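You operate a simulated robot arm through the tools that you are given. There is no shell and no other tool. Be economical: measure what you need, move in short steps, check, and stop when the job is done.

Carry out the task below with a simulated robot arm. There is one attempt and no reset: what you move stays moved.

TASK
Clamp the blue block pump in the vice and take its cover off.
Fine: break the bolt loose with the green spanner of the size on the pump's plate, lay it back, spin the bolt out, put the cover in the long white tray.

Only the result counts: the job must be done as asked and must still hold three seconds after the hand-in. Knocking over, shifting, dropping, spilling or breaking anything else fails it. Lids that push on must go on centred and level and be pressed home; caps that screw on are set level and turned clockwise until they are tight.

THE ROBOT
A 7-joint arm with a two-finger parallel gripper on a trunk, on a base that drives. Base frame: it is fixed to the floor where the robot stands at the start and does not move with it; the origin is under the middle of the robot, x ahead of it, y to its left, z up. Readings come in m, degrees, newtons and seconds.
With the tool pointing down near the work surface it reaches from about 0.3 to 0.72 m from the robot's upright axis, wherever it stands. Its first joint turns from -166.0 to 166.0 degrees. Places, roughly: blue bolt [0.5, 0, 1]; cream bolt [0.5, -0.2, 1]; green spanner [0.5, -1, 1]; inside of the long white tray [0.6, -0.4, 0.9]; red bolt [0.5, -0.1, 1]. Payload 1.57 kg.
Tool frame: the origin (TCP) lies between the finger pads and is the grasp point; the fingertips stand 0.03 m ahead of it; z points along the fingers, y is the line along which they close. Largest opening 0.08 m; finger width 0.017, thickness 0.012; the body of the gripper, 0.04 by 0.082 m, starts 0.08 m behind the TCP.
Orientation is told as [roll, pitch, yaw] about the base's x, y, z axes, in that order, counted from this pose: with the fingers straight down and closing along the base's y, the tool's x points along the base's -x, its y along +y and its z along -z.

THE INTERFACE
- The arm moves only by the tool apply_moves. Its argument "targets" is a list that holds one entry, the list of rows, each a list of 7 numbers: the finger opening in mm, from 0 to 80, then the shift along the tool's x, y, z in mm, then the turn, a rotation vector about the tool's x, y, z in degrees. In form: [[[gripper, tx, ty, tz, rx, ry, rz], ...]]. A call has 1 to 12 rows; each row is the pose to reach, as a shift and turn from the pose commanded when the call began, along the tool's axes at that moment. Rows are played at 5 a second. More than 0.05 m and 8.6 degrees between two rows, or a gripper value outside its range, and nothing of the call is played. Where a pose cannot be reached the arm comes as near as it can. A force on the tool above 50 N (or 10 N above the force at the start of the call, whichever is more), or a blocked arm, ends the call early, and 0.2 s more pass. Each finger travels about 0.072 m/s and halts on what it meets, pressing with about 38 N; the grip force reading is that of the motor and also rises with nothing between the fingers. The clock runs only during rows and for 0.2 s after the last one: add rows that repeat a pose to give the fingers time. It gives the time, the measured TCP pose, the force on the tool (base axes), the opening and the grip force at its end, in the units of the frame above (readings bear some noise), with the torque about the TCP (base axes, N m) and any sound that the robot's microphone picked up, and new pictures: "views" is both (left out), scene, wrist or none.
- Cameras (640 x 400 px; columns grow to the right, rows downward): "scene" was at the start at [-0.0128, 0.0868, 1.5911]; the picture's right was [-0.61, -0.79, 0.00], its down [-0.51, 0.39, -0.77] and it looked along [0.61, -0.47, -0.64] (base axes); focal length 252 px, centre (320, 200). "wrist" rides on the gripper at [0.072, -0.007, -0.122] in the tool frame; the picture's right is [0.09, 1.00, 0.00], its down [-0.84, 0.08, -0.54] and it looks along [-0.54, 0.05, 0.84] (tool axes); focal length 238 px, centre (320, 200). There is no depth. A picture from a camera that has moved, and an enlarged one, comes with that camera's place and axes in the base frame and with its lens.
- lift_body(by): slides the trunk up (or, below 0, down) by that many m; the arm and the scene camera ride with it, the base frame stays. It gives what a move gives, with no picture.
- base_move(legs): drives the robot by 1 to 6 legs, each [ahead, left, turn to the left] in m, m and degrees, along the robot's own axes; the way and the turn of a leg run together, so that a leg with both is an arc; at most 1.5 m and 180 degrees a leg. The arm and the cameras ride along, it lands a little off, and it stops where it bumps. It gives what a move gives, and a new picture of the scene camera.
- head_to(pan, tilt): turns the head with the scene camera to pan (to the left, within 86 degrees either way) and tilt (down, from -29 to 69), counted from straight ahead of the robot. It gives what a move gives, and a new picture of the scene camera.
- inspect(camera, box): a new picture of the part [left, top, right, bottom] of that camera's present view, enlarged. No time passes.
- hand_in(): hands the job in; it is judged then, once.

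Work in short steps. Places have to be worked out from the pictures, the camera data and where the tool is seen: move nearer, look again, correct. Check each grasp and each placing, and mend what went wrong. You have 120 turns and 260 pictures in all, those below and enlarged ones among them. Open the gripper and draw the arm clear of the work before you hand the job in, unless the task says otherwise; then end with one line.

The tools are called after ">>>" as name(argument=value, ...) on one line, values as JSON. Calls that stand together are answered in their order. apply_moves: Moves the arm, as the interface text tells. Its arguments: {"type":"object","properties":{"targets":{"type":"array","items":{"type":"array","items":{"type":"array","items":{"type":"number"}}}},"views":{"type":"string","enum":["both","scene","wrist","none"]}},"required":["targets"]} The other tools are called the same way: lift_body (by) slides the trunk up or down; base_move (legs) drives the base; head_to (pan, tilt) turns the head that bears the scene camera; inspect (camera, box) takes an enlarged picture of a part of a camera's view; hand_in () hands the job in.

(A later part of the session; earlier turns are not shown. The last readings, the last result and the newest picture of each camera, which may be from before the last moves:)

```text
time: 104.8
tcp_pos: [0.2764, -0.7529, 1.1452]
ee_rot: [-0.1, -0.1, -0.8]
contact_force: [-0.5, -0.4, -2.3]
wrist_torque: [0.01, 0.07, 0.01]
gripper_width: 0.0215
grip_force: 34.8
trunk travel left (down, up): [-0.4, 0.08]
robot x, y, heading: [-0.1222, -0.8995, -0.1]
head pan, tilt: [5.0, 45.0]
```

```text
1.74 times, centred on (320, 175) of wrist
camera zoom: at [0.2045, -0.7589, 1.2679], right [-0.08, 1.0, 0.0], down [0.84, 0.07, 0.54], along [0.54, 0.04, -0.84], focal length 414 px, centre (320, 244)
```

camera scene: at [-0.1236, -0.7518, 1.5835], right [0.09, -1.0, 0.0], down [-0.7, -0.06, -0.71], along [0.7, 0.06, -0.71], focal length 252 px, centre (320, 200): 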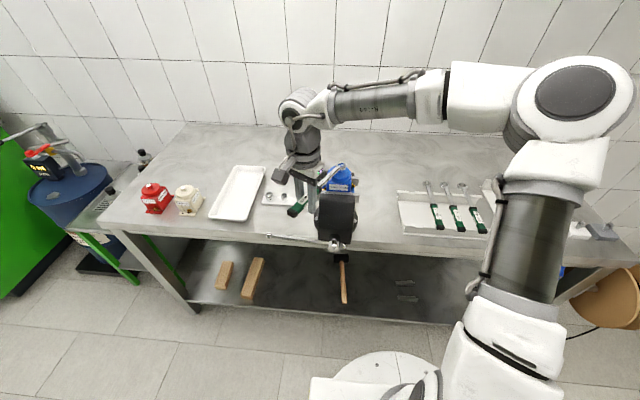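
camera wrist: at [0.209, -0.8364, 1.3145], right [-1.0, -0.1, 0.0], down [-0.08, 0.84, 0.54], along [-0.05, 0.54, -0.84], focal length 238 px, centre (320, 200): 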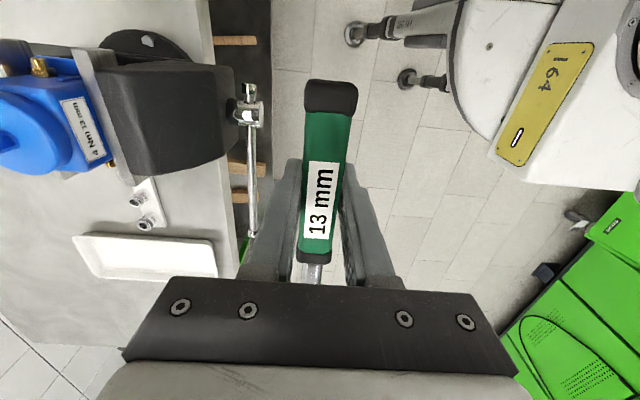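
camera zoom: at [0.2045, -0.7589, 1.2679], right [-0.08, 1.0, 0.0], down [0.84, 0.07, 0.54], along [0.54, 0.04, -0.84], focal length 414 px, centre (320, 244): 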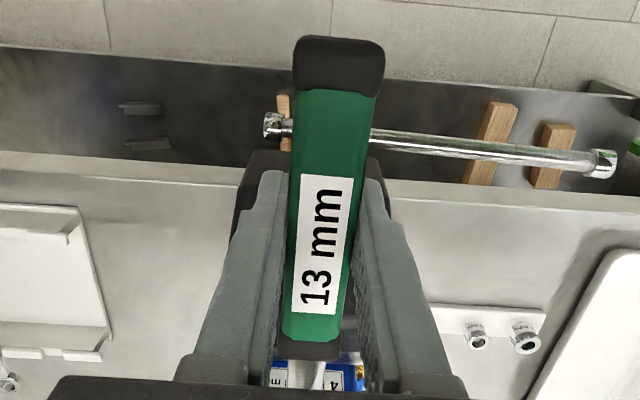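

Force vanished again, so the ring may have dropped. I press further and read the force.

>>> apply_moves(targets=[[[15, 0, 0, 1.5, 0, 0, 0], [15, 0, 0, 3, 0, 0, 0], [15, 0, 0, 3, 0, 0, 0]]], views="none")

>>> head_to(pan=-6, tilt=45)

```text
time: 105.6
tcp_pos: [0.2773, -0.7521, 1.1423]
ee_rot: [0.0, -0.1, -0.9]
contact_force: [0.6, 0.1, 6.2]
wrist_torque: [0.03, -1.21, -0.01]
gripper_width: 0.0216
grip_force: 35.1
trunk travel left (down, up): [-0.4, 0.08]
robot x, y, heading: [-0.1246, -0.8965, 0.0]
head pan, tilt: [5.0, 45.0]
```

```text
time: 106.4
tcp_pos: [0.2786, -0.753, 1.1423]
ee_rot: [0.0, 0.0, -0.9]
contact_force: [3.3, 0.7, 6.2]
wrist_torque: [0.05, -0.99, 0.07]
gripper_width: 0.0215
grip_force: 35.1
trunk travel left (down, up): [-0.4, 0.08]
robot x, y, heading: [-0.1228, -0.9, 0.3]
head pan, tilt: [-6.0, 45.0]
camera scene: at [-0.1239, -0.7674, 1.5835], right [-0.1, -0.99, 0.0], down [-0.7, 0.07, -0.71], along [0.7, -0.07, -0.71], focal length 252 px, centre (320, 200)
```

scene: 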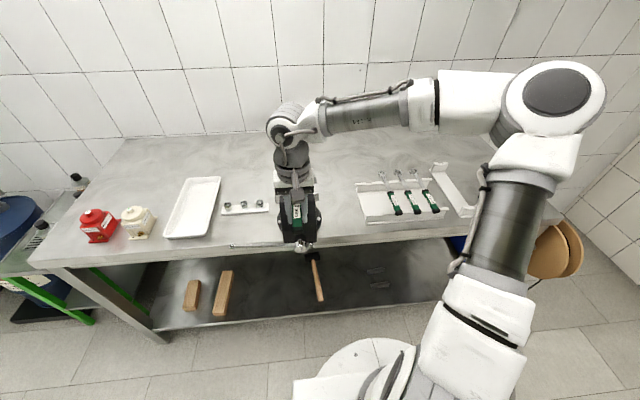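

View is blocked here; I test engagement by nudging the handle 5 mm sideways and reading the side force.

>>> apply_moves(targets=[[[15, 0, -3, 0, 0, 0, -1], [15, 0, -6, 0, 0, 0, -2], [15, 0, -6, 0, 0, 0, -2]]], views="none")

```text
time: 107.2
tcp_pos: [0.2763, -0.759, 1.1426]
ee_rot: [-0.1, 0.0, 1.1]
contact_force: [-0.4, 1.5, 3.4]
wrist_torque: [0.02, -0.7, 0.21]
gripper_width: 0.0214
grip_force: 34.9
trunk travel left (down, up): [-0.4, 0.08]
robot x, y, heading: [-0.1225, -0.9002, 0.3]
head pan, tilt: [-6.0, 45.0]
```

Only friction, not engaged. I lift, swing back to yaw -60° where the view is clear, and examine alignment and spanner tilt.

>>> apply_moves(targets=[[[15, 0, 0, -6, 0, 0, 0], [15, -1.4, 21, -8, 0, 0, 7.7], [15, -5.6, 41.4, -8, 0, 0, 15.3], [15, -12.4, 61.1, -8, 0, 0, 22.9], [15, -21.7, 79.7, -8, 0, 0, 30.5], [15, -33.4, 96.9, -8, 0, 0, 38.1], [15, -47.3, 112.4, -8, 0, 0, 45.7], [15, -63.2, 125.9, -8, 0, 0, 53.3], [15, -80.9, 137.3, -8, 0, 0, 61], [15, -80.9, 137.3, -8, 0, 0, 61]]], views="none")

>>> head_to(pan=5, tilt=45)

>>> inspect(camera="scene", box=[326, 154, 354, 182])

>>> inspect(camera="scene", box=[240, 110, 360, 200])

```text
time: 109.4
tcp_pos: [0.3552, -0.6191, 1.1488]
ee_rot: [0.0, 0.0, -60.0]
contact_force: [0.3, 0.3, -1.9]
wrist_torque: [0.08, 0.06, -0.01]
gripper_width: 0.0214
grip_force: 34.5
trunk travel left (down, up): [-0.4, 0.08]
robot x, y, heading: [-0.124, -0.8954, 0.2]
head pan, tilt: [-6.0, 45.0]
```

```text
time: 110.1
tcp_pos: [0.3548, -0.6199, 1.1489]
ee_rot: [0.0, 0.0, -59.9]
contact_force: [0.6, 0.2, -1.8]
wrist_torque: [0.0, 0.04, 0.0]
gripper_width: 0.0211
grip_force: 34.4
trunk travel left (down, up): [-0.4, 0.08]
robot x, y, heading: [-0.1233, -0.8964, -0.0]
head pan, tilt: [5.0, 45.0]
camera scene: at [-0.1235, -0.7518, 1.5835], right [0.09, -1.0, 0.0], down [-0.7, -0.06, -0.71], along [0.7, 0.06, -0.71], focal length 252 px, centre (320, 200)
```

scene: 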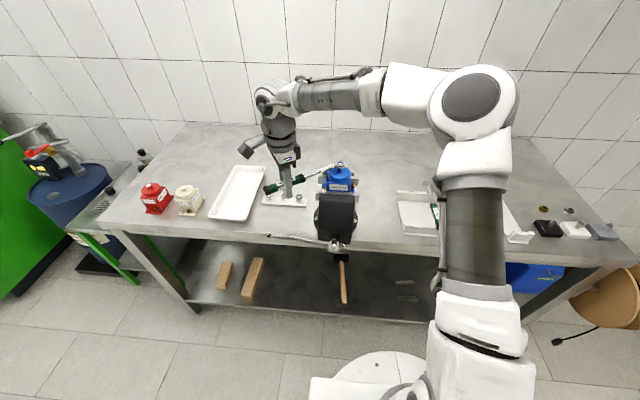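

```text
14.29 times, centred on (340, 168) of scene
camera zoom: at [-0.1235, -0.7518, 1.5835], right [0.09, -1.0, 0.0], down [-0.7, -0.06, -0.71], along [0.7, 0.06, -0.71], focal length 3602 px, centre (34, 657)
```

zoom: 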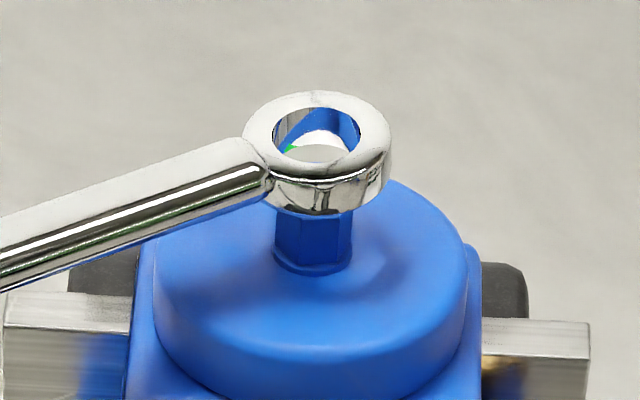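

```text
4.44 times, centred on (300, 155) of scene
camera zoom: at [-0.1235, -0.7518, 1.5835], right [0.09, -1.0, 0.0], down [-0.7, -0.06, -0.71], along [0.7, 0.06, -0.71], focal length 1121 px, centre (409, 400)
```

zoom: 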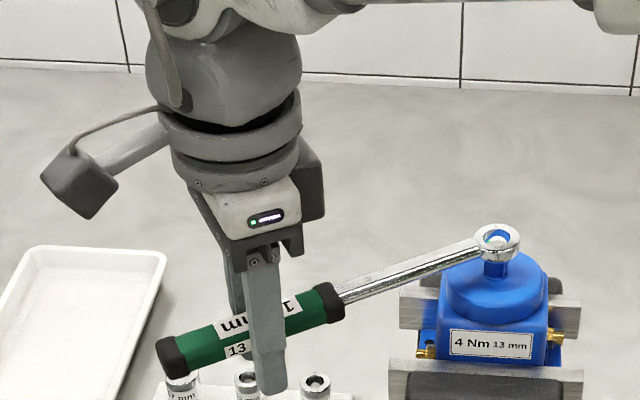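

The picture shows the spanner has tilted ~5° in the grip (ring up), preventing entry. I pitch the tool to level the ring again, raising the TCP accordingly.

>>> apply_moves(targets=[[[15, 0, 0, -7, 0, 1.7, 0], [15, 0, 0, -10, 0, 3.5, 0], [15, 0, 0, -12, 0, 5.2, 0], [15, 0, 0, -12, 0, 5.2, 0]]], views="none")

>>> inspect(camera="scene", box=[326, 154, 354, 182])

>>> inspect(camera="scene", box=[240, 110, 360, 200])

```text
time: 111.1
tcp_pos: [0.3535, -0.6196, 1.1616]
ee_rot: [0.0, 5.2, -59.8]
contact_force: [-0.2, -0.3, -0.8]
wrist_torque: [0.04, 0.02, 0.0]
gripper_width: 0.0214
grip_force: 34.8
trunk travel left (down, up): [-0.4, 0.08]
robot x, y, heading: [-0.1258, -0.8982, 0.2]
head pan, tilt: [5.0, 45.0]
```

```text
14.29 times, centred on (340, 168) of scene
camera zoom: at [-0.1235, -0.7518, 1.5835], right [0.09, -1.0, 0.0], down [-0.7, -0.06, -0.71], along [0.7, 0.06, -0.71], focal length 3602 px, centre (34, 657)
```

zoom: 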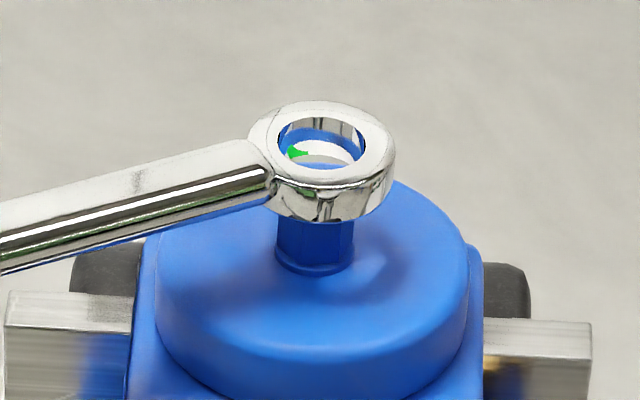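

```text
4.44 times, centred on (300, 155) of scene
camera zoom: at [-0.1235, -0.7518, 1.5835], right [0.09, -1.0, 0.0], down [-0.7, -0.06, -0.71], along [0.7, 0.06, -0.71], focal length 1121 px, centre (409, 400)
```

zoom: 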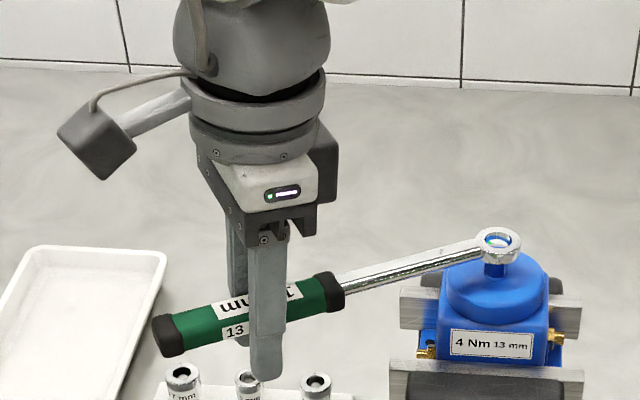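

>>> apply_moves(targets=[[[15, 0.5, 0.4, 2, 0, 0, 0], [15, 0.35, 0.4, 4, 0, 0, 0], [15, 0.35, 0.4, 4, 0, 0, 0]]], views="none")

>>> inspect(camera="scene", box=[326, 154, 354, 182])

```text
time: 111.9
tcp_pos: [0.3545, -0.6195, 1.1578]
ee_rot: [0.0, 5.2, -59.9]
contact_force: [0.0, -0.1, -0.3]
wrist_torque: [0.01, 0.03, 0.02]
gripper_width: 0.0215
grip_force: 34.7
trunk travel left (down, up): [-0.4, 0.08]
robot x, y, heading: [-0.1268, -0.8989, 0.3]
head pan, tilt: [5.0, 45.0]
```

```text
14.29 times, centred on (340, 168) of scene
camera zoom: at [-0.1235, -0.7517, 1.5835], right [0.09, -1.0, 0.0], down [-0.7, -0.06, -0.71], along [0.7, 0.06, -0.71], focal length 3602 px, centre (34, 657)
```

zoom: 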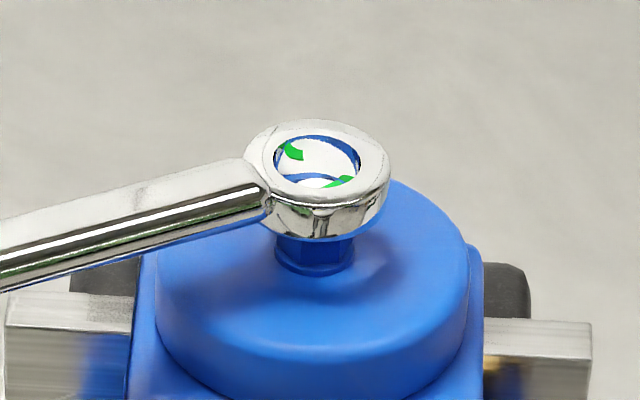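

>>> apply_moves(targets=[[[15, -0.1, 0, 1, 0, 0, 0], [15, -0.2, 0, 2, 0, 0, 0], [15, -0.2, 0, 2, 0, 0, 0]]], views="none")

>>> inspect(camera="scene", box=[326, 154, 354, 182])

```text
time: 112.7
tcp_pos: [0.355, -0.6199, 1.1565]
ee_rot: [0.0, 5.1, -59.9]
contact_force: [-0.6, 0.2, 2.3]
wrist_torque: [-0.37, -0.21, 0.08]
gripper_width: 0.0213
grip_force: 34.8
trunk travel left (down, up): [-0.4, 0.08]
robot x, y, heading: [-0.1255, -0.8965, 0.2]
head pan, tilt: [5.0, 45.0]
```

```text
14.29 times, centred on (340, 168) of scene
camera zoom: at [-0.1237, -0.7518, 1.5836], right [0.09, -1.0, 0.0], down [-0.7, -0.06, -0.71], along [0.7, 0.06, -0.71], focal length 3602 px, centre (34, 657)
```

zoom: 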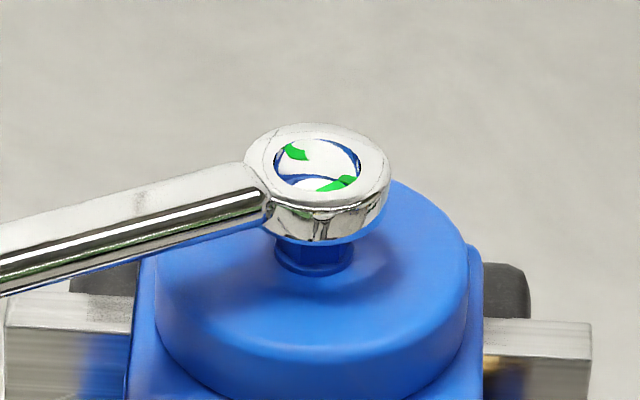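

Light contact and well centred; the hole appears 12-point, so only a small yaw tweak should be needed. I wiggle ±6° about the bolt under light pressure.

>>> apply_moves(targets=[[[15, 0, -2.8, 0.3, 0, 0, -1], [15, -0.1, -5.5, 0.3, 0, 0, -2], [15, -0.2, -8.3, 0.3, 0, 0, -3], [15, -0.4, -11, 0.3, 0, 0, -4], [15, -0.6, -13.8, 0.3, 0, 0, -5], [15, -0.9, -16.6, 0.3, 0, 0, -6], [15, -0.9, -16.6, 0.3, 0, 0, -6]]], views="none")

>>> inspect(camera="scene", box=[326, 154, 354, 182])

```text
time: 114.3
tcp_pos: [0.3414, -0.6276, 1.156]
ee_rot: [0.6, 5.2, -53.9]
contact_force: [0.0, 0.3, -1.0]
wrist_torque: [0.04, -0.01, -0.04]
gripper_width: 0.022
grip_force: 35.4
trunk travel left (down, up): [-0.4, 0.08]
robot x, y, heading: [-0.1218, -0.8974, 0.1]
head pan, tilt: [5.0, 45.0]
```

```text
14.29 times, centred on (340, 168) of scene
camera zoom: at [-0.1236, -0.7518, 1.5835], right [0.09, -1.0, 0.0], down [-0.7, -0.06, -0.71], along [0.7, 0.06, -0.71], focal length 3602 px, centre (34, 657)
```

zoom: 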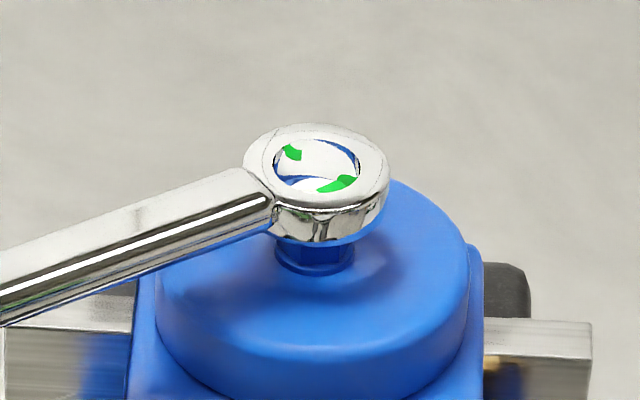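

>>> apply_moves(targets=[[[15, -0.1, 0, 1, 0, 0, 0], [15, -0.1, 0, 1.5, 0, 0, 0], [15, -0.1, 0, 1.5, 0, 0, 0]]], views="none")

>>> inspect(camera="scene", box=[326, 154, 354, 182])

```text
time: 115.1
tcp_pos: [0.3408, -0.6268, 1.1553]
ee_rot: [0.6, 5.0, -53.9]
contact_force: [0.7, 1.5, 6.1]
wrist_torque: [-0.95, -0.68, 0.24]
gripper_width: 0.0215
grip_force: 34.9
trunk travel left (down, up): [-0.4, 0.08]
robot x, y, heading: [-0.1202, -0.8967, 0.1]
head pan, tilt: [5.0, 45.0]
```

```text
14.29 times, centred on (340, 168) of scene
camera zoom: at [-0.1241, -0.7517, 1.5836], right [0.09, -1.0, 0.0], down [-0.7, -0.06, -0.71], along [0.7, 0.06, -0.71], focal length 3602 px, centre (34, 657)
```

zoom: 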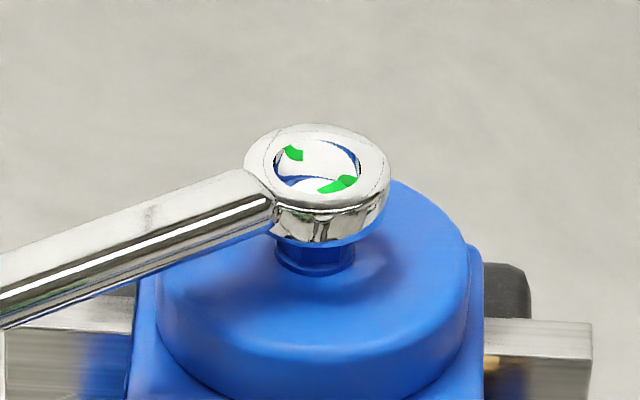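

I lift the ring 20 mm to study the bolt's and the hole's facet angles closely.

>>> apply_moves(targets=[[[15, 0.5, 0, -6, 0, 0, 0], [15, 1.3, 0, -14, 0, 0, 0], [15, 2, 0, -22, 0, 0, 0], [15, 2, 0, -22, 0, 0, 0]]], views="none")

>>> inspect(camera="scene", box=[328, 150, 350, 164])

>>> inspect(camera="scene", box=[328, 164, 350, 178])

```text
time: 116.1
tcp_pos: [0.3402, -0.6277, 1.1746]
ee_rot: [0.5, 5.1, -54.0]
contact_force: [1.3, -0.2, -1.6]
wrist_torque: [0.03, 0.01, -0.02]
gripper_width: 0.0217
grip_force: 34.8
trunk travel left (down, up): [-0.4, 0.08]
robot x, y, heading: [-0.1227, -0.8998, 0.2]
head pan, tilt: [5.0, 45.0]
```

```text
16.00 times, centred on (339, 157) of scene
camera zoom: at [-0.1236, -0.7517, 1.5835], right [0.09, -1.0, 0.0], down [-0.7, -0.06, -0.71], along [0.7, 0.06, -0.71], focal length 4034 px, centre (16, 888)
```

zoom: 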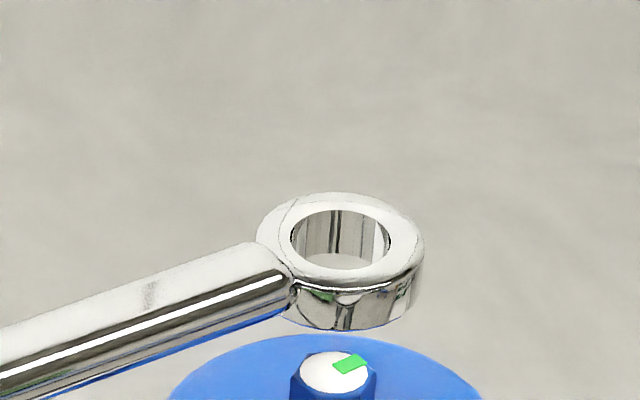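

```text
16.00 times, centred on (339, 171) of scene
camera zoom: at [-0.1236, -0.7517, 1.5835], right [0.09, -1.0, 0.0], down [-0.7, -0.06, -0.71], along [0.7, 0.06, -0.71], focal length 4034 px, centre (16, 664)
```

zoom: 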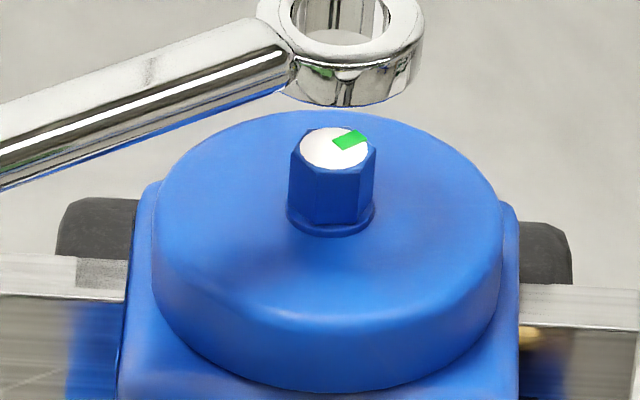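

The bolt's hex is turned about 6° CCW and the hole has a corner on the handle axis, so the matching yaw is ≈ -24°. I swing there about the true vertical, keeping the ring level.

>>> apply_moves(targets=[[[15, -1.4, -20.7, -0.1, 0.68, 0, -7.47], [15, -5.4, -41, -0.5, 1.36, 0, -14.94], [15, -12.1, -60.7, -1.1, 2.04, 0, -22.4], [15, -21.1, -79.3, -1.9, 2.72, 0, -29.88], [15, -21.1, -79.3, -1.9, 2.72, 0, -29.88]]], views="none")

>>> inspect(camera="scene", box=[328, 156, 350, 170])

```text
time: 117.3
tcp_pos: [0.2884, -0.6921, 1.1746]
ee_rot: [0.3, 4.9, -23.8]
contact_force: [0.0, 0.5, -1.6]
wrist_torque: [0.04, 0.03, 0.02]
gripper_width: 0.0214
grip_force: 34.7
trunk travel left (down, up): [-0.4, 0.08]
robot x, y, heading: [-0.1229, -0.8994, 0.4]
head pan, tilt: [5.0, 45.0]
```

```text
16.00 times, centred on (339, 163) of scene
camera zoom: at [-0.1236, -0.7518, 1.5835], right [0.09, -1.0, 0.0], down [-0.7, -0.06, -0.71], along [0.7, 0.06, -0.71], focal length 4034 px, centre (16, 792)
```

zoom: 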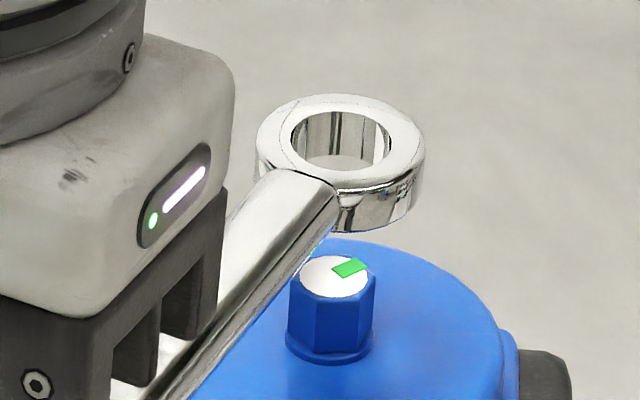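

>>> apply_moves(targets=[[[15, -0.5, 0, 5, 0, 0, 0], [15, -0.9, 0, 10, 0, 0, 0], [15, -1.3, 0, 14.5, 0, 0, 0], [15, -1.3, 0, 14.5, 0, 0, 0]]], views="none")

>>> inspect(camera="scene", box=[326, 154, 354, 182])

```text
time: 118.3
tcp_pos: [0.2886, -0.6923, 1.1606]
ee_rot: [0.3, 5.0, -23.9]
contact_force: [0.6, 0.3, -0.8]
wrist_torque: [-0.02, 0.06, 0.03]
gripper_width: 0.0218
grip_force: 35.5
trunk travel left (down, up): [-0.4, 0.08]
robot x, y, heading: [-0.1229, -0.8993, 0.3]
head pan, tilt: [5.0, 45.0]
```

```text
14.29 times, centred on (340, 168) of scene
camera zoom: at [-0.1235, -0.7517, 1.5835], right [0.09, -1.0, 0.0], down [-0.7, -0.06, -0.71], along [0.7, 0.06, -0.71], focal length 3602 px, centre (34, 657)
```

zoom: 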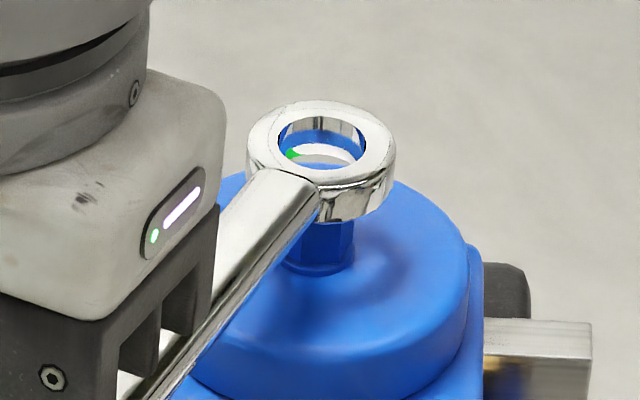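

Centred well. Lower the last ~6 mm.

>>> apply_moves(targets=[[[15, -0.2, 0, 2, 0, 0, 0], [15, -0.4, 0, 4, 0, 0, 0], [15, -0.5, 0, 5, 0, 0, 0], [15, -0.6, 0, 6, 0, 0, 0], [15, -0.6, 0, 7, 0, 0, 0], [15, -0.6, 0, 7, 0, 0, 0]]], views="none")

>>> inspect(camera="scene", box=[326, 154, 354, 182])

```text
time: 119.7
tcp_pos: [0.2888, -0.692, 1.1537]
ee_rot: [0.4, 4.8, -23.9]
contact_force: [-1.1, 0.8, 3.1]
wrist_torque: [-0.31, -0.61, -0.05]
gripper_width: 0.0215
grip_force: 34.5
trunk travel left (down, up): [-0.4, 0.08]
robot x, y, heading: [-0.1221, -0.902, 0.4]
head pan, tilt: [5.0, 45.0]
```

```text
14.29 times, centred on (340, 168) of scene
camera zoom: at [-0.1239, -0.7519, 1.5836], right [0.09, -1.0, 0.0], down [-0.7, -0.06, -0.71], along [0.7, 0.06, -0.71], focal length 3602 px, centre (34, 657)
```

zoom: 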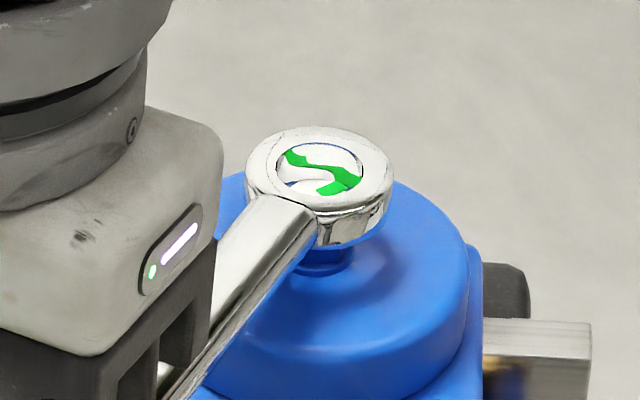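

Ring needs roughly +0.6 mm x, -0.4 mm y. I nudge while keeping light pressure.

>>> apply_moves(targets=[[[15, -0.4, 0, 0, 0, 0, 0], [15, -0.7, -0.1, 0, 0, 0, 0], [15, -0.7, -0.1, 0.7, 0, 0, 0], [15, -0.7, -0.1, 0.7, 0, 0, 0]]], views="none")

>>> inspect(camera="scene", box=[326, 154, 354, 182])

```text
time: 120.7
tcp_pos: [0.2886, -0.6917, 1.1526]
ee_rot: [0.4, 4.8, -23.8]
contact_force: [-1.7, 1.2, 4.8]
wrist_torque: [-0.39, -0.88, 0.12]
gripper_width: 0.0216
grip_force: 34.8
trunk travel left (down, up): [-0.4, 0.08]
robot x, y, heading: [-0.1225, -0.8949, 0.4]
head pan, tilt: [5.0, 45.0]
```

```text
14.29 times, centred on (340, 168) of scene
camera zoom: at [-0.1242, -0.7517, 1.5836], right [0.09, -1.0, 0.0], down [-0.7, -0.06, -0.71], along [0.7, 0.06, -0.71], focal length 3602 px, centre (34, 657)
```

zoom: 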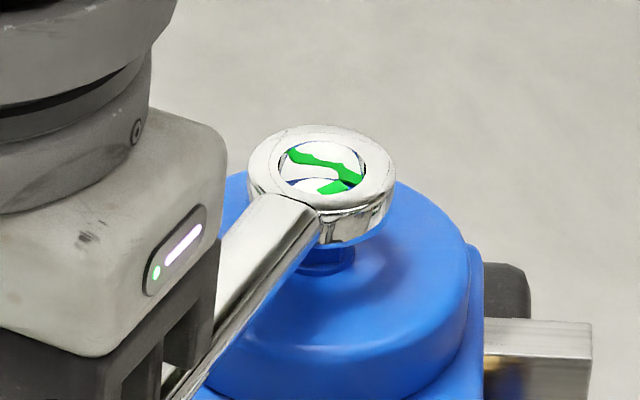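

>>> apply_moves(targets=[[[15, 0, 2.8, 0.2, -0.09, 0, 1], [15, -0.1, 5.5, 0.2, -0.18, 0, 2], [15, -0.2, 8.3, 0.2, -0.27, 0, 3], [15, -0.4, 11, 0.2, -0.36, 0, 4], [15, -0.6, 13.8, 0.2, -0.45, 0, 5], [15, -0.9, 16.6, 0.2, -0.54, 0, 6], [15, -0.9, 16.6, 0.2, -0.54, 0, 6]]], views="none")

>>> inspect(camera="scene", box=[326, 154, 354, 182])

```text
time: 122.3
tcp_pos: [0.2958, -0.6769, 1.1522]
ee_rot: [0.4, 4.8, -30.0]
contact_force: [-0.7, 0.0, -0.8]
wrist_torque: [-0.14, -0.24, -0.02]
gripper_width: 0.0215
grip_force: 34.3
trunk travel left (down, up): [-0.4, 0.08]
robot x, y, heading: [-0.1248, -0.8953, 0.2]
head pan, tilt: [5.0, 45.0]
```

```text
14.29 times, centred on (340, 168) of scene
camera zoom: at [-0.1238, -0.7518, 1.5835], right [0.09, -1.0, 0.0], down [-0.7, -0.06, -0.71], along [0.7, 0.06, -0.71], focal length 3602 px, centre (34, 657)
```

zoom: 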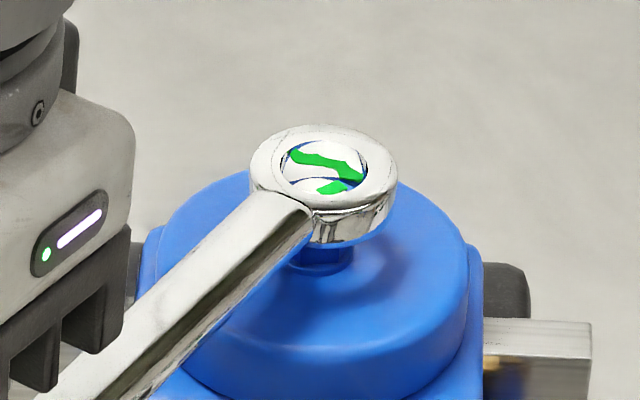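

Still not in. I run a small spiral search around yaw -24° with light pressure in one call.

>>> apply_moves(targets=[[[15, -0.2, -4.7, 0.3, 0.18, 0, -2], [15, -0.5, -10.2, 0.6, 0.36, 0, -4], [15, -1.0, -15.8, 1.2, 0.54, 0, -6], [15, -1.5, -15.5, 1.5, 0.54, 0, -6], [15, -1.8, -15.9, 1.5, 0.54, 0, -6], [15, -1.3, -16.4, 1.5, 0.54, 0, -6], [15, -0.7, -16.2, 1.5, 0.54, 0, -6], [15, -0.5, -15.5, 1.5, 0.54, 0, -6], [15, -1.0, -15.0, 1.5, 0.54, 0, -6], [15, -1.3, -18.5, 1.5, 0.63, 0, -7], [15, -1.6, -21.2, 1.5, 0.72, 0, -8], [15, -1.6, -21.2, 1.5, 0.72, 0, -8]]], views="none")

>>> inspect(camera="scene", box=[326, 154, 354, 182])

```text
time: 124.9
tcp_pos: [0.2872, -0.6962, 1.1495]
ee_rot: [0.3, 4.8, -21.8]
contact_force: [-0.3, 0.6, 0.9]
wrist_torque: [-0.12, -0.41, -0.03]
gripper_width: 0.0216
grip_force: 34.4
trunk travel left (down, up): [-0.4, 0.08]
robot x, y, heading: [-0.1227, -0.9, 0.3]
head pan, tilt: [5.0, 45.0]
```

```text
14.29 times, centred on (340, 168) of scene
camera zoom: at [-0.1238, -0.7518, 1.5835], right [0.09, -1.0, 0.0], down [-0.7, -0.06, -0.71], along [0.7, 0.06, -0.71], focal length 3602 px, centre (34, 657)
```

zoom: 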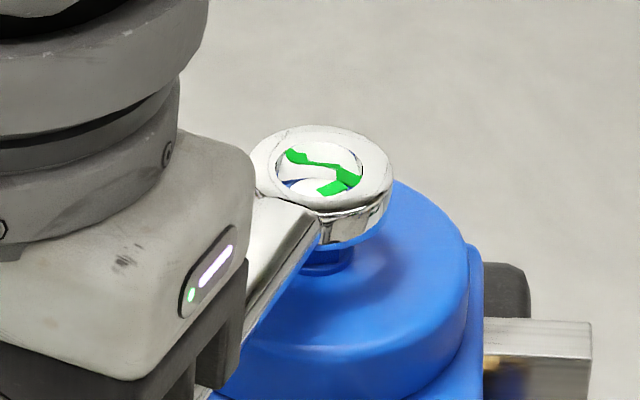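

I relevel the ring (it slipped ~1.5°) and sweep yaw from -22° to -44° under light pressure in 2° steps.

>>> apply_moves(targets=[[[15, -0.1, 5.5, -3, -0.18, 1.5, 2], [15, -0.4, 11.1, -3, -0.36, 1.5, 4], [15, -0.9, 16.6, -3, -0.54, 1.5, 6], [15, -1.5, 22.1, -3.1, -0.72, 1.5, 8], [15, -2.4, 27.5, -3.1, -0.9, 1.5, 10], [15, -3.5, 33, -3.2, -1.08, 1.5, 12], [15, -4.7, 38.3, -3.3, -1.26, 1.5, 14], [15, -6.1, 43.7, -3.4, -1.44, 1.5, 16], [15, -7.8, 49, -3.6, -1.62, 1.5, 18], [15, -7.8, 49, -3.6, -1.62, 1.5, 18]]], views="none")

>>> inspect(camera="scene", box=[326, 154, 354, 182])

```text
time: 127.1
tcp_pos: [0.3128, -0.6538, 1.1542]
ee_rot: [0.2, 6.6, -39.9]
contact_force: [0.0, 0.1, -1.4]
wrist_torque: [0.01, 0.03, 0.01]
gripper_width: 0.0215
grip_force: 34.2
trunk travel left (down, up): [-0.4, 0.08]
robot x, y, heading: [-0.1207, -0.898, 0.2]
head pan, tilt: [5.0, 45.0]
```

```text
14.29 times, centred on (340, 168) of scene
camera zoom: at [-0.1235, -0.7517, 1.5835], right [0.09, -1.0, 0.0], down [-0.7, -0.06, -0.71], along [0.7, 0.06, -0.71], focal length 3602 px, centre (34, 657)
```

zoom: 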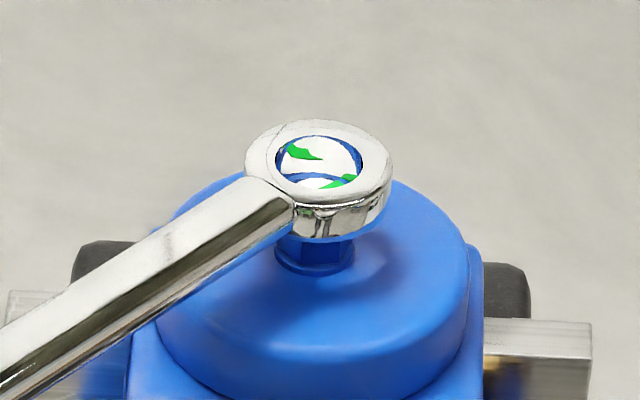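

>>> apply_moves(targets=[[[15, -0.1, 0, 1, 0, 0, 0], [15, -0.2, 0, 2, 0, 0, 0], [15, -0.3, 0, 3, 0, 0, 0], [15, -0.3, 0, 3, 0, 0, 0]]], views="none")

>>> inspect(camera="scene", box=[326, 154, 354, 182])

```text
time: 128.1
tcp_pos: [0.3126, -0.6535, 1.1523]
ee_rot: [0.3, 6.4, -39.9]
contact_force: [0.3, 0.2, 6.3]
wrist_torque: [-0.79, -0.95, 0.09]
gripper_width: 0.0215
grip_force: 34.4
trunk travel left (down, up): [-0.4, 0.08]
robot x, y, heading: [-0.1224, -0.8981, 0.3]
head pan, tilt: [5.0, 45.0]
```

```text
14.29 times, centred on (340, 168) of scene
camera zoom: at [-0.124, -0.7519, 1.5836], right [0.09, -1.0, 0.0], down [-0.7, -0.06, -0.71], along [0.7, 0.06, -0.71], focal length 3602 px, centre (34, 657)
```

zoom: 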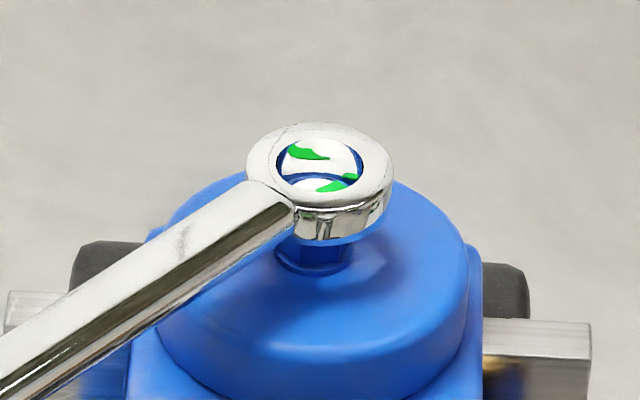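

The hole looks smooth/round, so centring is what matters. I run a wider lateral spiral (±1 mm) here with the ring level and light pressure.

>>> apply_moves(targets=[[[15, -0.3, 0.3, 0.2, 0, 0, 0], [15, -0.6, 0.5, 0.3, 0, 0, 0], [15, -0.3, 0.9, 0.4, 0, 0, 0], [15, 0.1, 0.7, 0.5, 0, 0, 0], [15, 0.3, 0.4, 0.6, 0, 0, 0], [15, -0.3, -0.4, 0.7, 0, 0, 0], [15, -0.7, -0.2, 0.8, 0, 0, 0], [15, -0.9, 0.1, 0.9, 0, 0, 0], [15, -0.9, 0.8, 1, 0, 0, 0], [15, -0.6, 1.3, 1.1, 0, 0, 0], [15, -0.4, 0.4, 1.2, 0, 0, 0], [15, -0.4, 0.4, 1.2, 0, 0, 0]]], views="none")

>>> inspect(camera="scene", box=[326, 154, 354, 182])

```text
time: 130.7
tcp_pos: [0.3148, -0.6532, 1.1493]
ee_rot: [0.2, 6.4, -40.0]
contact_force: [0.2, -0.2, -1.5]
wrist_torque: [0.03, 0.04, -0.01]
gripper_width: 0.0215
grip_force: 35.1
trunk travel left (down, up): [-0.4, 0.08]
robot x, y, heading: [-0.1246, -0.897, 0.1]
head pan, tilt: [5.0, 45.0]
```

```text
14.29 times, centred on (340, 168) of scene
camera zoom: at [-0.1235, -0.7517, 1.5835], right [0.09, -1.0, 0.0], down [-0.7, -0.06, -0.71], along [0.7, 0.06, -0.71], focal length 3602 px, centre (34, 657)
```

zoom: 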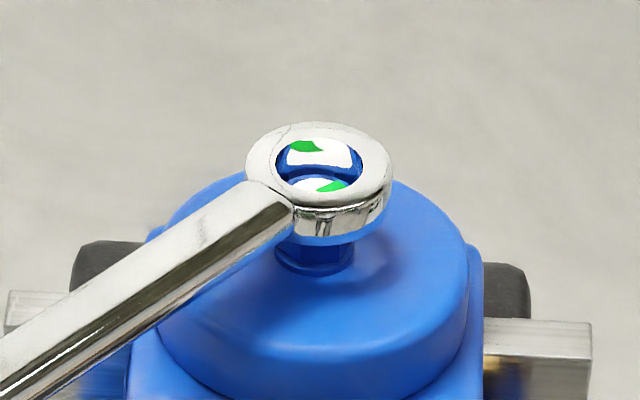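

Now the gaps around the bolt head look even. I relevel the ring by ~1.2° and press straight down.

>>> apply_moves(targets=[[[15, 0, 0, -3.3, 0, 1.2, 0], [15, 0, 0, -3.3, 0, 1.2, 0], [15, -0.1, 0, -2.3, 0, 1.2, 0], [15, -0.2, 0, -1.3, 0, 1.2, 0], [15, -0.3, 0, -0.3, 0, 1.2, 0], [15, -0.4, 0, 0.7, 0, 1.2, 0], [15, -0.4, 0, 0.7, 0, 1.2, 0]]], views="none")

>>> inspect(camera="scene", box=[326, 154, 354, 182])

```text
time: 132.3
tcp_pos: [0.3138, -0.6537, 1.1493]
ee_rot: [0.2, 7.7, -40.0]
contact_force: [0.6, 0.0, -1.2]
wrist_torque: [0.01, 0.02, 0.08]
gripper_width: 0.0215
grip_force: 35.2
trunk travel left (down, up): [-0.4, 0.08]
robot x, y, heading: [-0.1275, -0.8971, 0.5]
head pan, tilt: [5.0, 45.0]
```

```text
14.29 times, centred on (340, 168) of scene
camera zoom: at [-0.1234, -0.7518, 1.5835], right [0.09, -1.0, 0.0], down [-0.7, -0.06, -0.71], along [0.7, 0.06, -0.71], focal length 3602 px, centre (34, 657)
```

zoom: 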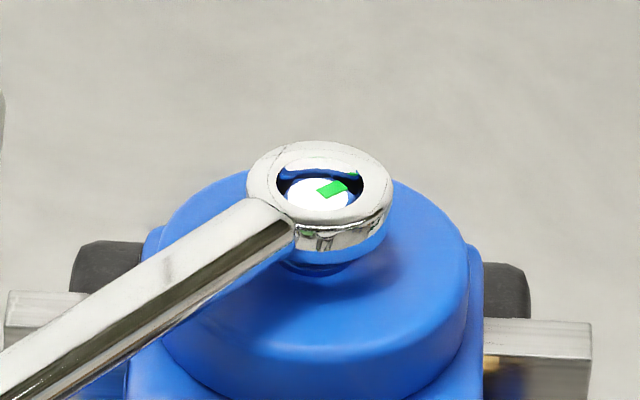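

It's in — the ring has dropped ~5 mm over the head. I push ~4 mm further down to seat it.

>>> apply_moves(targets=[[[15, -0.1, 0, 1, 0, 0, 0], [15, -0.3, 0, 2, 0, 0, 0], [15, -0.4, 0, 3, 0, 0, 0], [15, -0.5, 0, 4, 0, 0, 0], [15, -0.5, 0, 4, 0, 0, 0]]], views="none")

>>> inspect(camera="scene", box=[326, 154, 354, 182])

```text
time: 133.5
tcp_pos: [0.3135, -0.6539, 1.1438]
ee_rot: [0.2, 7.8, -39.9]
contact_force: [1.2, -0.1, -0.8]
wrist_torque: [-0.01, 0.04, -0.01]
gripper_width: 0.0216
grip_force: 34.5
trunk travel left (down, up): [-0.4, 0.08]
robot x, y, heading: [-0.1263, -0.8935, 0.3]
head pan, tilt: [5.0, 45.0]
```

```text
14.29 times, centred on (340, 168) of scene
camera zoom: at [-0.1235, -0.7517, 1.5835], right [0.09, -1.0, 0.0], down [-0.7, -0.06, -0.71], along [0.7, 0.06, -0.71], focal length 3602 px, centre (34, 657)
```

zoom: 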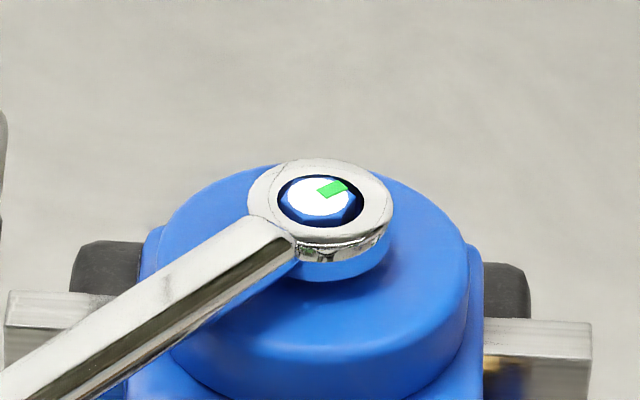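

Seated with the bolt visible in the ring. Now I swing the handle counter-clockwise ~32° about the bolt.

>>> apply_moves(targets=[[[15, -0.4, -11, -0.05, 0.54, 0, -3.96], [15, -1.5, -22, -0.2, 1.09, 0, -7.93], [15, -3.5, -32.8, -0.5, 1.63, 0, -11.9], [15, -6.1, -43.6, -0.8, 2.18, 0, -15.9], [15, -9.5, -54, -1.3, 2.72, 0, -19.8], [15, -13.6, -64.3, -1.9, 3.26, 0, -23.8], [15, -18.4, -74.2, -2.5, 3.8, 0, -27.7], [15, -23.8, -83.7, -3.3, 4.35, 0, -31.7], [15, -23.8, -83.7, -3.3, 4.35, 0, -31.7]]], views="none")

>>> inspect(camera="scene", box=[326, 154, 354, 182])

```text
time: 135.5
tcp_pos: [0.2791, -0.7339, 1.1434]
ee_rot: [0.1, 7.6, -7.9]
contact_force: [0.5, 0.3, -1.7]
wrist_torque: [0.0, 0.08, -0.01]
gripper_width: 0.0215
grip_force: 34.8
trunk travel left (down, up): [-0.4, 0.08]
robot x, y, heading: [-0.1222, -0.9011, 0.2]
head pan, tilt: [5.0, 45.0]
```

```text
14.29 times, centred on (340, 168) of scene
camera zoom: at [-0.1236, -0.7518, 1.5835], right [0.09, -1.0, 0.0], down [-0.7, -0.06, -0.71], along [0.7, 0.06, -0.71], focal length 3602 px, centre (34, 657)
```

zoom: 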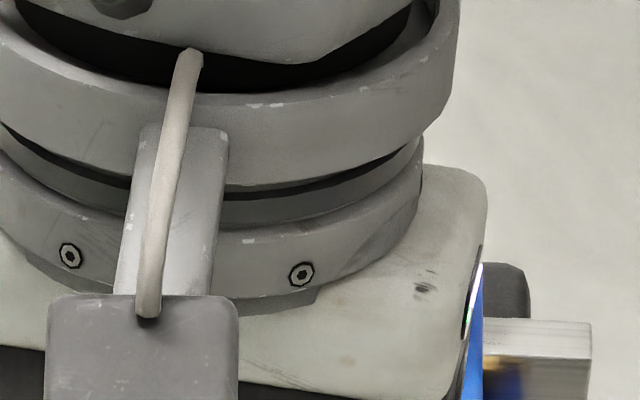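

No resistance left; view blocked. I continue the swing another ~36° so the camera can see the bolt from the other side.

>>> apply_moves(targets=[[[15, -0.4, -11, -0.05, 0.54, 0, -3.96], [15, -1.5, -22, -0.2, 1.09, 0, -7.93], [15, -3.5, -32.8, -0.5, 1.63, 0, -11.9], [15, -6.1, -43.6, -0.8, 2.18, 0, -15.9], [15, -9.5, -54, -1.3, 2.72, 0, -19.8], [15, -13.6, -64.3, -1.9, 3.26, 0, -23.8], [15, -18.4, -74.2, -2.5, 3.8, 0, -27.7], [15, -23.8, -83.7, -3.3, 4.35, 0, -31.7], [15, -29.9, -92.9, -4.1, 4.9, 0, -35.7], [15, -29.9, -92.9, -4.1, 4.9, 0, -35.7]]], views="scene")

>>> inspect(camera="scene", box=[326, 154, 354, 182])

```text
time: 137.7
tcp_pos: [0.2955, -0.8294, 1.1459]
ee_rot: [0.1, 7.6, 28.2]
contact_force: [0.3, 0.0, -2.0]
wrist_torque: [-0.05, 0.09, -0.03]
gripper_width: 0.0215
grip_force: 34.6
trunk travel left (down, up): [-0.4, 0.08]
robot x, y, heading: [-0.1215, -0.9, 0.2]
head pan, tilt: [5.0, 45.0]
camera scene: at [-0.1236, -0.7518, 1.5835], right [0.09, -1.0, 0.0], down [-0.7, -0.06, -0.71], along [0.7, 0.06, -0.71], focal length 252 px, centre (320, 200)
```

scene: 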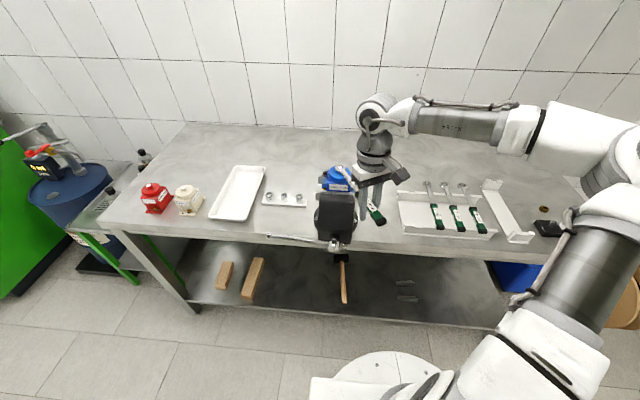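

```text
14.29 times, centred on (340, 168) of scene
camera zoom: at [-0.1236, -0.7518, 1.5835], right [0.09, -1.0, 0.0], down [-0.7, -0.06, -0.71], along [0.7, 0.06, -0.71], focal length 3602 px, centre (34, 657)
```

zoom: 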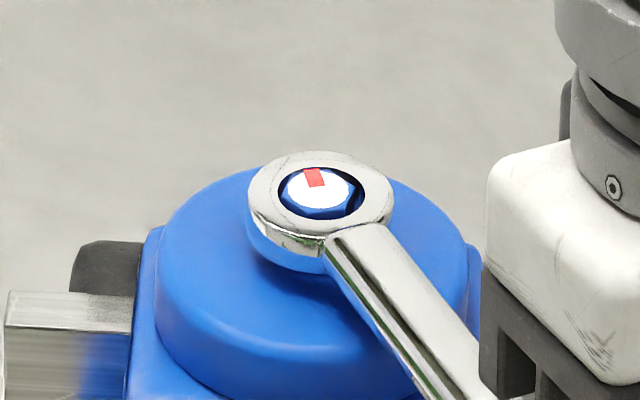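

The mark has turned red and rotated ~60°: the bolt is broken loose. I lift the ring off and carry the spanner back above its rack slot.

>>> apply_moves(targets=[[[15, 3.3, 0, -24.8, 0, 0, 0], [15, 7.3, 0, -54.5, 0, 0, 0], [15, 10.6, 0, -79.3, 0, 0, 0], [15, 1.2, -36.9, -80.6, -0.52, 0, 3.94], [15, -8.2, -73.9, -81.8, -1.05, 0, 7.87], [15, -17.7, -110.8, -83.1, -1.57, 0, 11.8], [15, -27.1, -147.7, -84.3, -2.1, 0, 15.7], [15, -36.5, -184.6, -85.6, -2.62, 0, 19.7], [15, -45.9, -221.6, -86.9, -3.15, 0, 23.6], [15, -55.3, -258.5, -88.1, -3.67, 0, 27.55], [15, -61.9, -258.5, -38.6, -3.67, 0, 27.55], [15, -61.9, -258.5, -38.6, -3.67, 0, 27.55]]])

>>> inspect(camera="scene", box=[360, 110, 500, 240])

```text
time: 140.3
tcp_pos: [0.4775, -1.0275, 1.1765]
ee_rot: [0.0, 7.4, 0.2]
contact_force: [-0.8, 0.1, -2.0]
wrist_torque: [0.0, 0.08, 0.01]
gripper_width: 0.0214
grip_force: 34.5
trunk travel left (down, up): [-0.4, 0.08]
robot x, y, heading: [-0.1182, -0.897, 0.1]
head pan, tilt: [5.0, 45.0]
camera scene: at [-0.1235, -0.7519, 1.5836], right [0.09, -1.0, 0.0], down [-0.7, -0.06, -0.71], along [0.7, 0.06, -0.71], focal length 252 px, centre (320, 200)
camera wrist: at [0.4207, -1.0348, 1.3081], right [-0.1, 1.0, 0.01], down [0.9, 0.08, 0.43], along [0.42, 0.05, -0.9], focal length 238 px, centre (320, 200)
```

scene: 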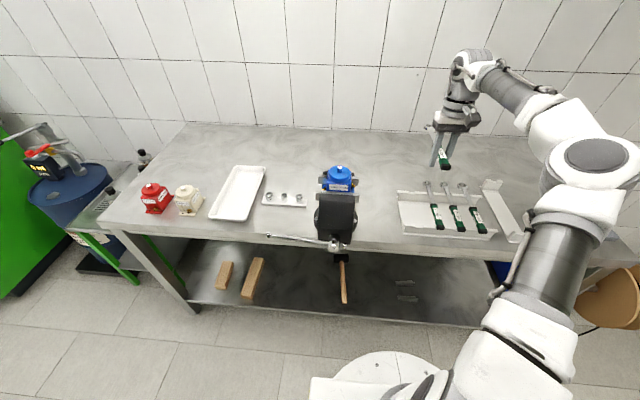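
wrist: 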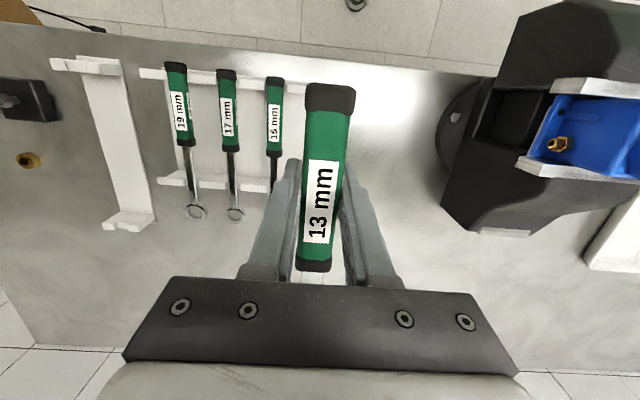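

```text
3.08 times, centred on (430, 175) of scene
camera zoom: at [-0.1235, -0.7519, 1.5836], right [0.09, -1.0, 0.0], down [-0.7, -0.06, -0.71], along [0.7, 0.06, -0.71], focal length 776 px, centre (-18, 277)
```

zoom: 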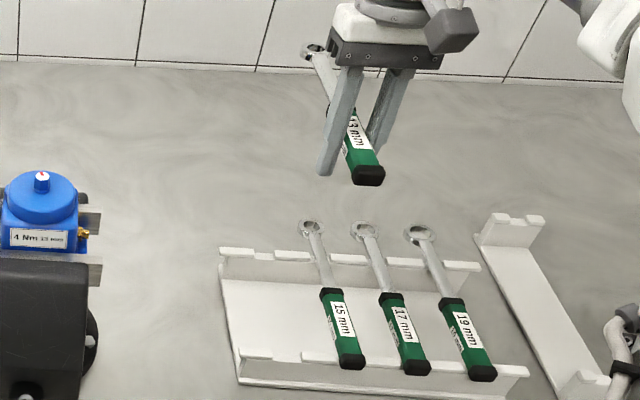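

Directly above the slot. I descend to ~1 cm above the rack pose and check.

>>> apply_moves(targets=[[[15, -4.6, 1.7, 44.6, 0, 0, 0], [15, -10.4, 1.7, 89.3, 0, 0, 0], [15, -16.2, 1.7, 133.9, 0, 0, 0], [15, -22, 1.7, 178.5, 0, 0, 0], [15, -25.8, 1.7, 208.3, 0, 0, 0], [15, -27.1, 1.7, 218, 0, 0, 0], [15, -27.1, 1.7, 218, 0, 0, 0]]], views="wrist")

>>> inspect(camera="scene", box=[390, 140, 490, 250])

```text
time: 141.9
tcp_pos: [0.4763, -1.0253, 0.9547]
ee_rot: [0.0, 7.5, 0.3]
contact_force: [-0.7, 0.2, -0.4]
wrist_torque: [0.03, 0.04, -0.01]
gripper_width: 0.0214
grip_force: 35.0
trunk travel left (down, up): [-0.4, 0.08]
robot x, y, heading: [-0.1244, -0.8958, 0.2]
head pan, tilt: [5.0, 45.0]
camera wrist: at [0.42, -1.0326, 1.0864], right [-0.1, 1.0, 0.01], down [0.9, 0.08, 0.43], along [0.42, 0.05, -0.9], focal length 238 px, centre (320, 200)
```

wrist: 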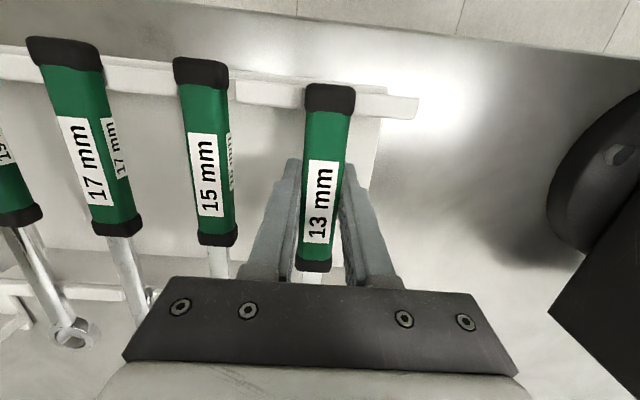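

```text
3.64 times, centred on (440, 195) of scene
camera zoom: at [-0.1235, -0.7518, 1.5835], right [0.09, -1.0, 0.0], down [-0.7, -0.06, -0.71], along [0.7, 0.06, -0.71], focal length 917 px, centre (-116, 218)
```

zoom: 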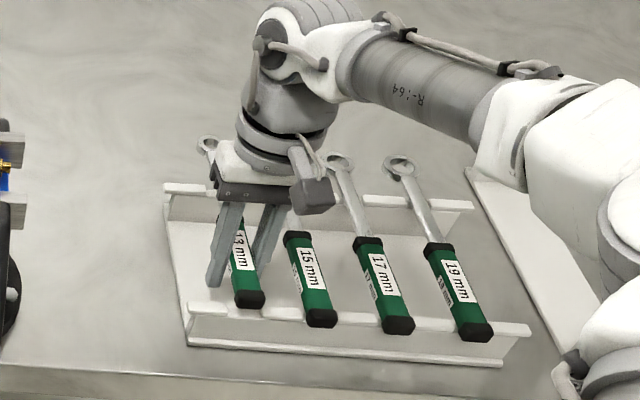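

Aligned with its slot. I lower the last ~12 mm gently until contact.

>>> apply_moves(targets=[[[15, -0.5, 0, 4, 0, 0, 0], [15, -1, 0, 8, 0, 0, 0], [15, -1.3, 0, 10, 0, 0, 0], [15, -1.5, 0, 11.5, 0, 0, 0], [15, -1.6, 0, 12.5, 0, 0, 0], [15, -1.6, 0, 12.5, 0, 0, 0]]], views="none")

```text
time: 143.3
tcp_pos: [0.4748, -1.0248, 0.9429]
ee_rot: [0.1, 7.5, 0.2]
contact_force: [-1.0, -0.4, 0.1]
wrist_torque: [-0.02, -0.06, -0.03]
gripper_width: 0.0216
grip_force: 34.6
trunk travel left (down, up): [-0.4, 0.08]
robot x, y, heading: [-0.1226, -0.8972, 0.1]
head pan, tilt: [5.0, 45.0]
```

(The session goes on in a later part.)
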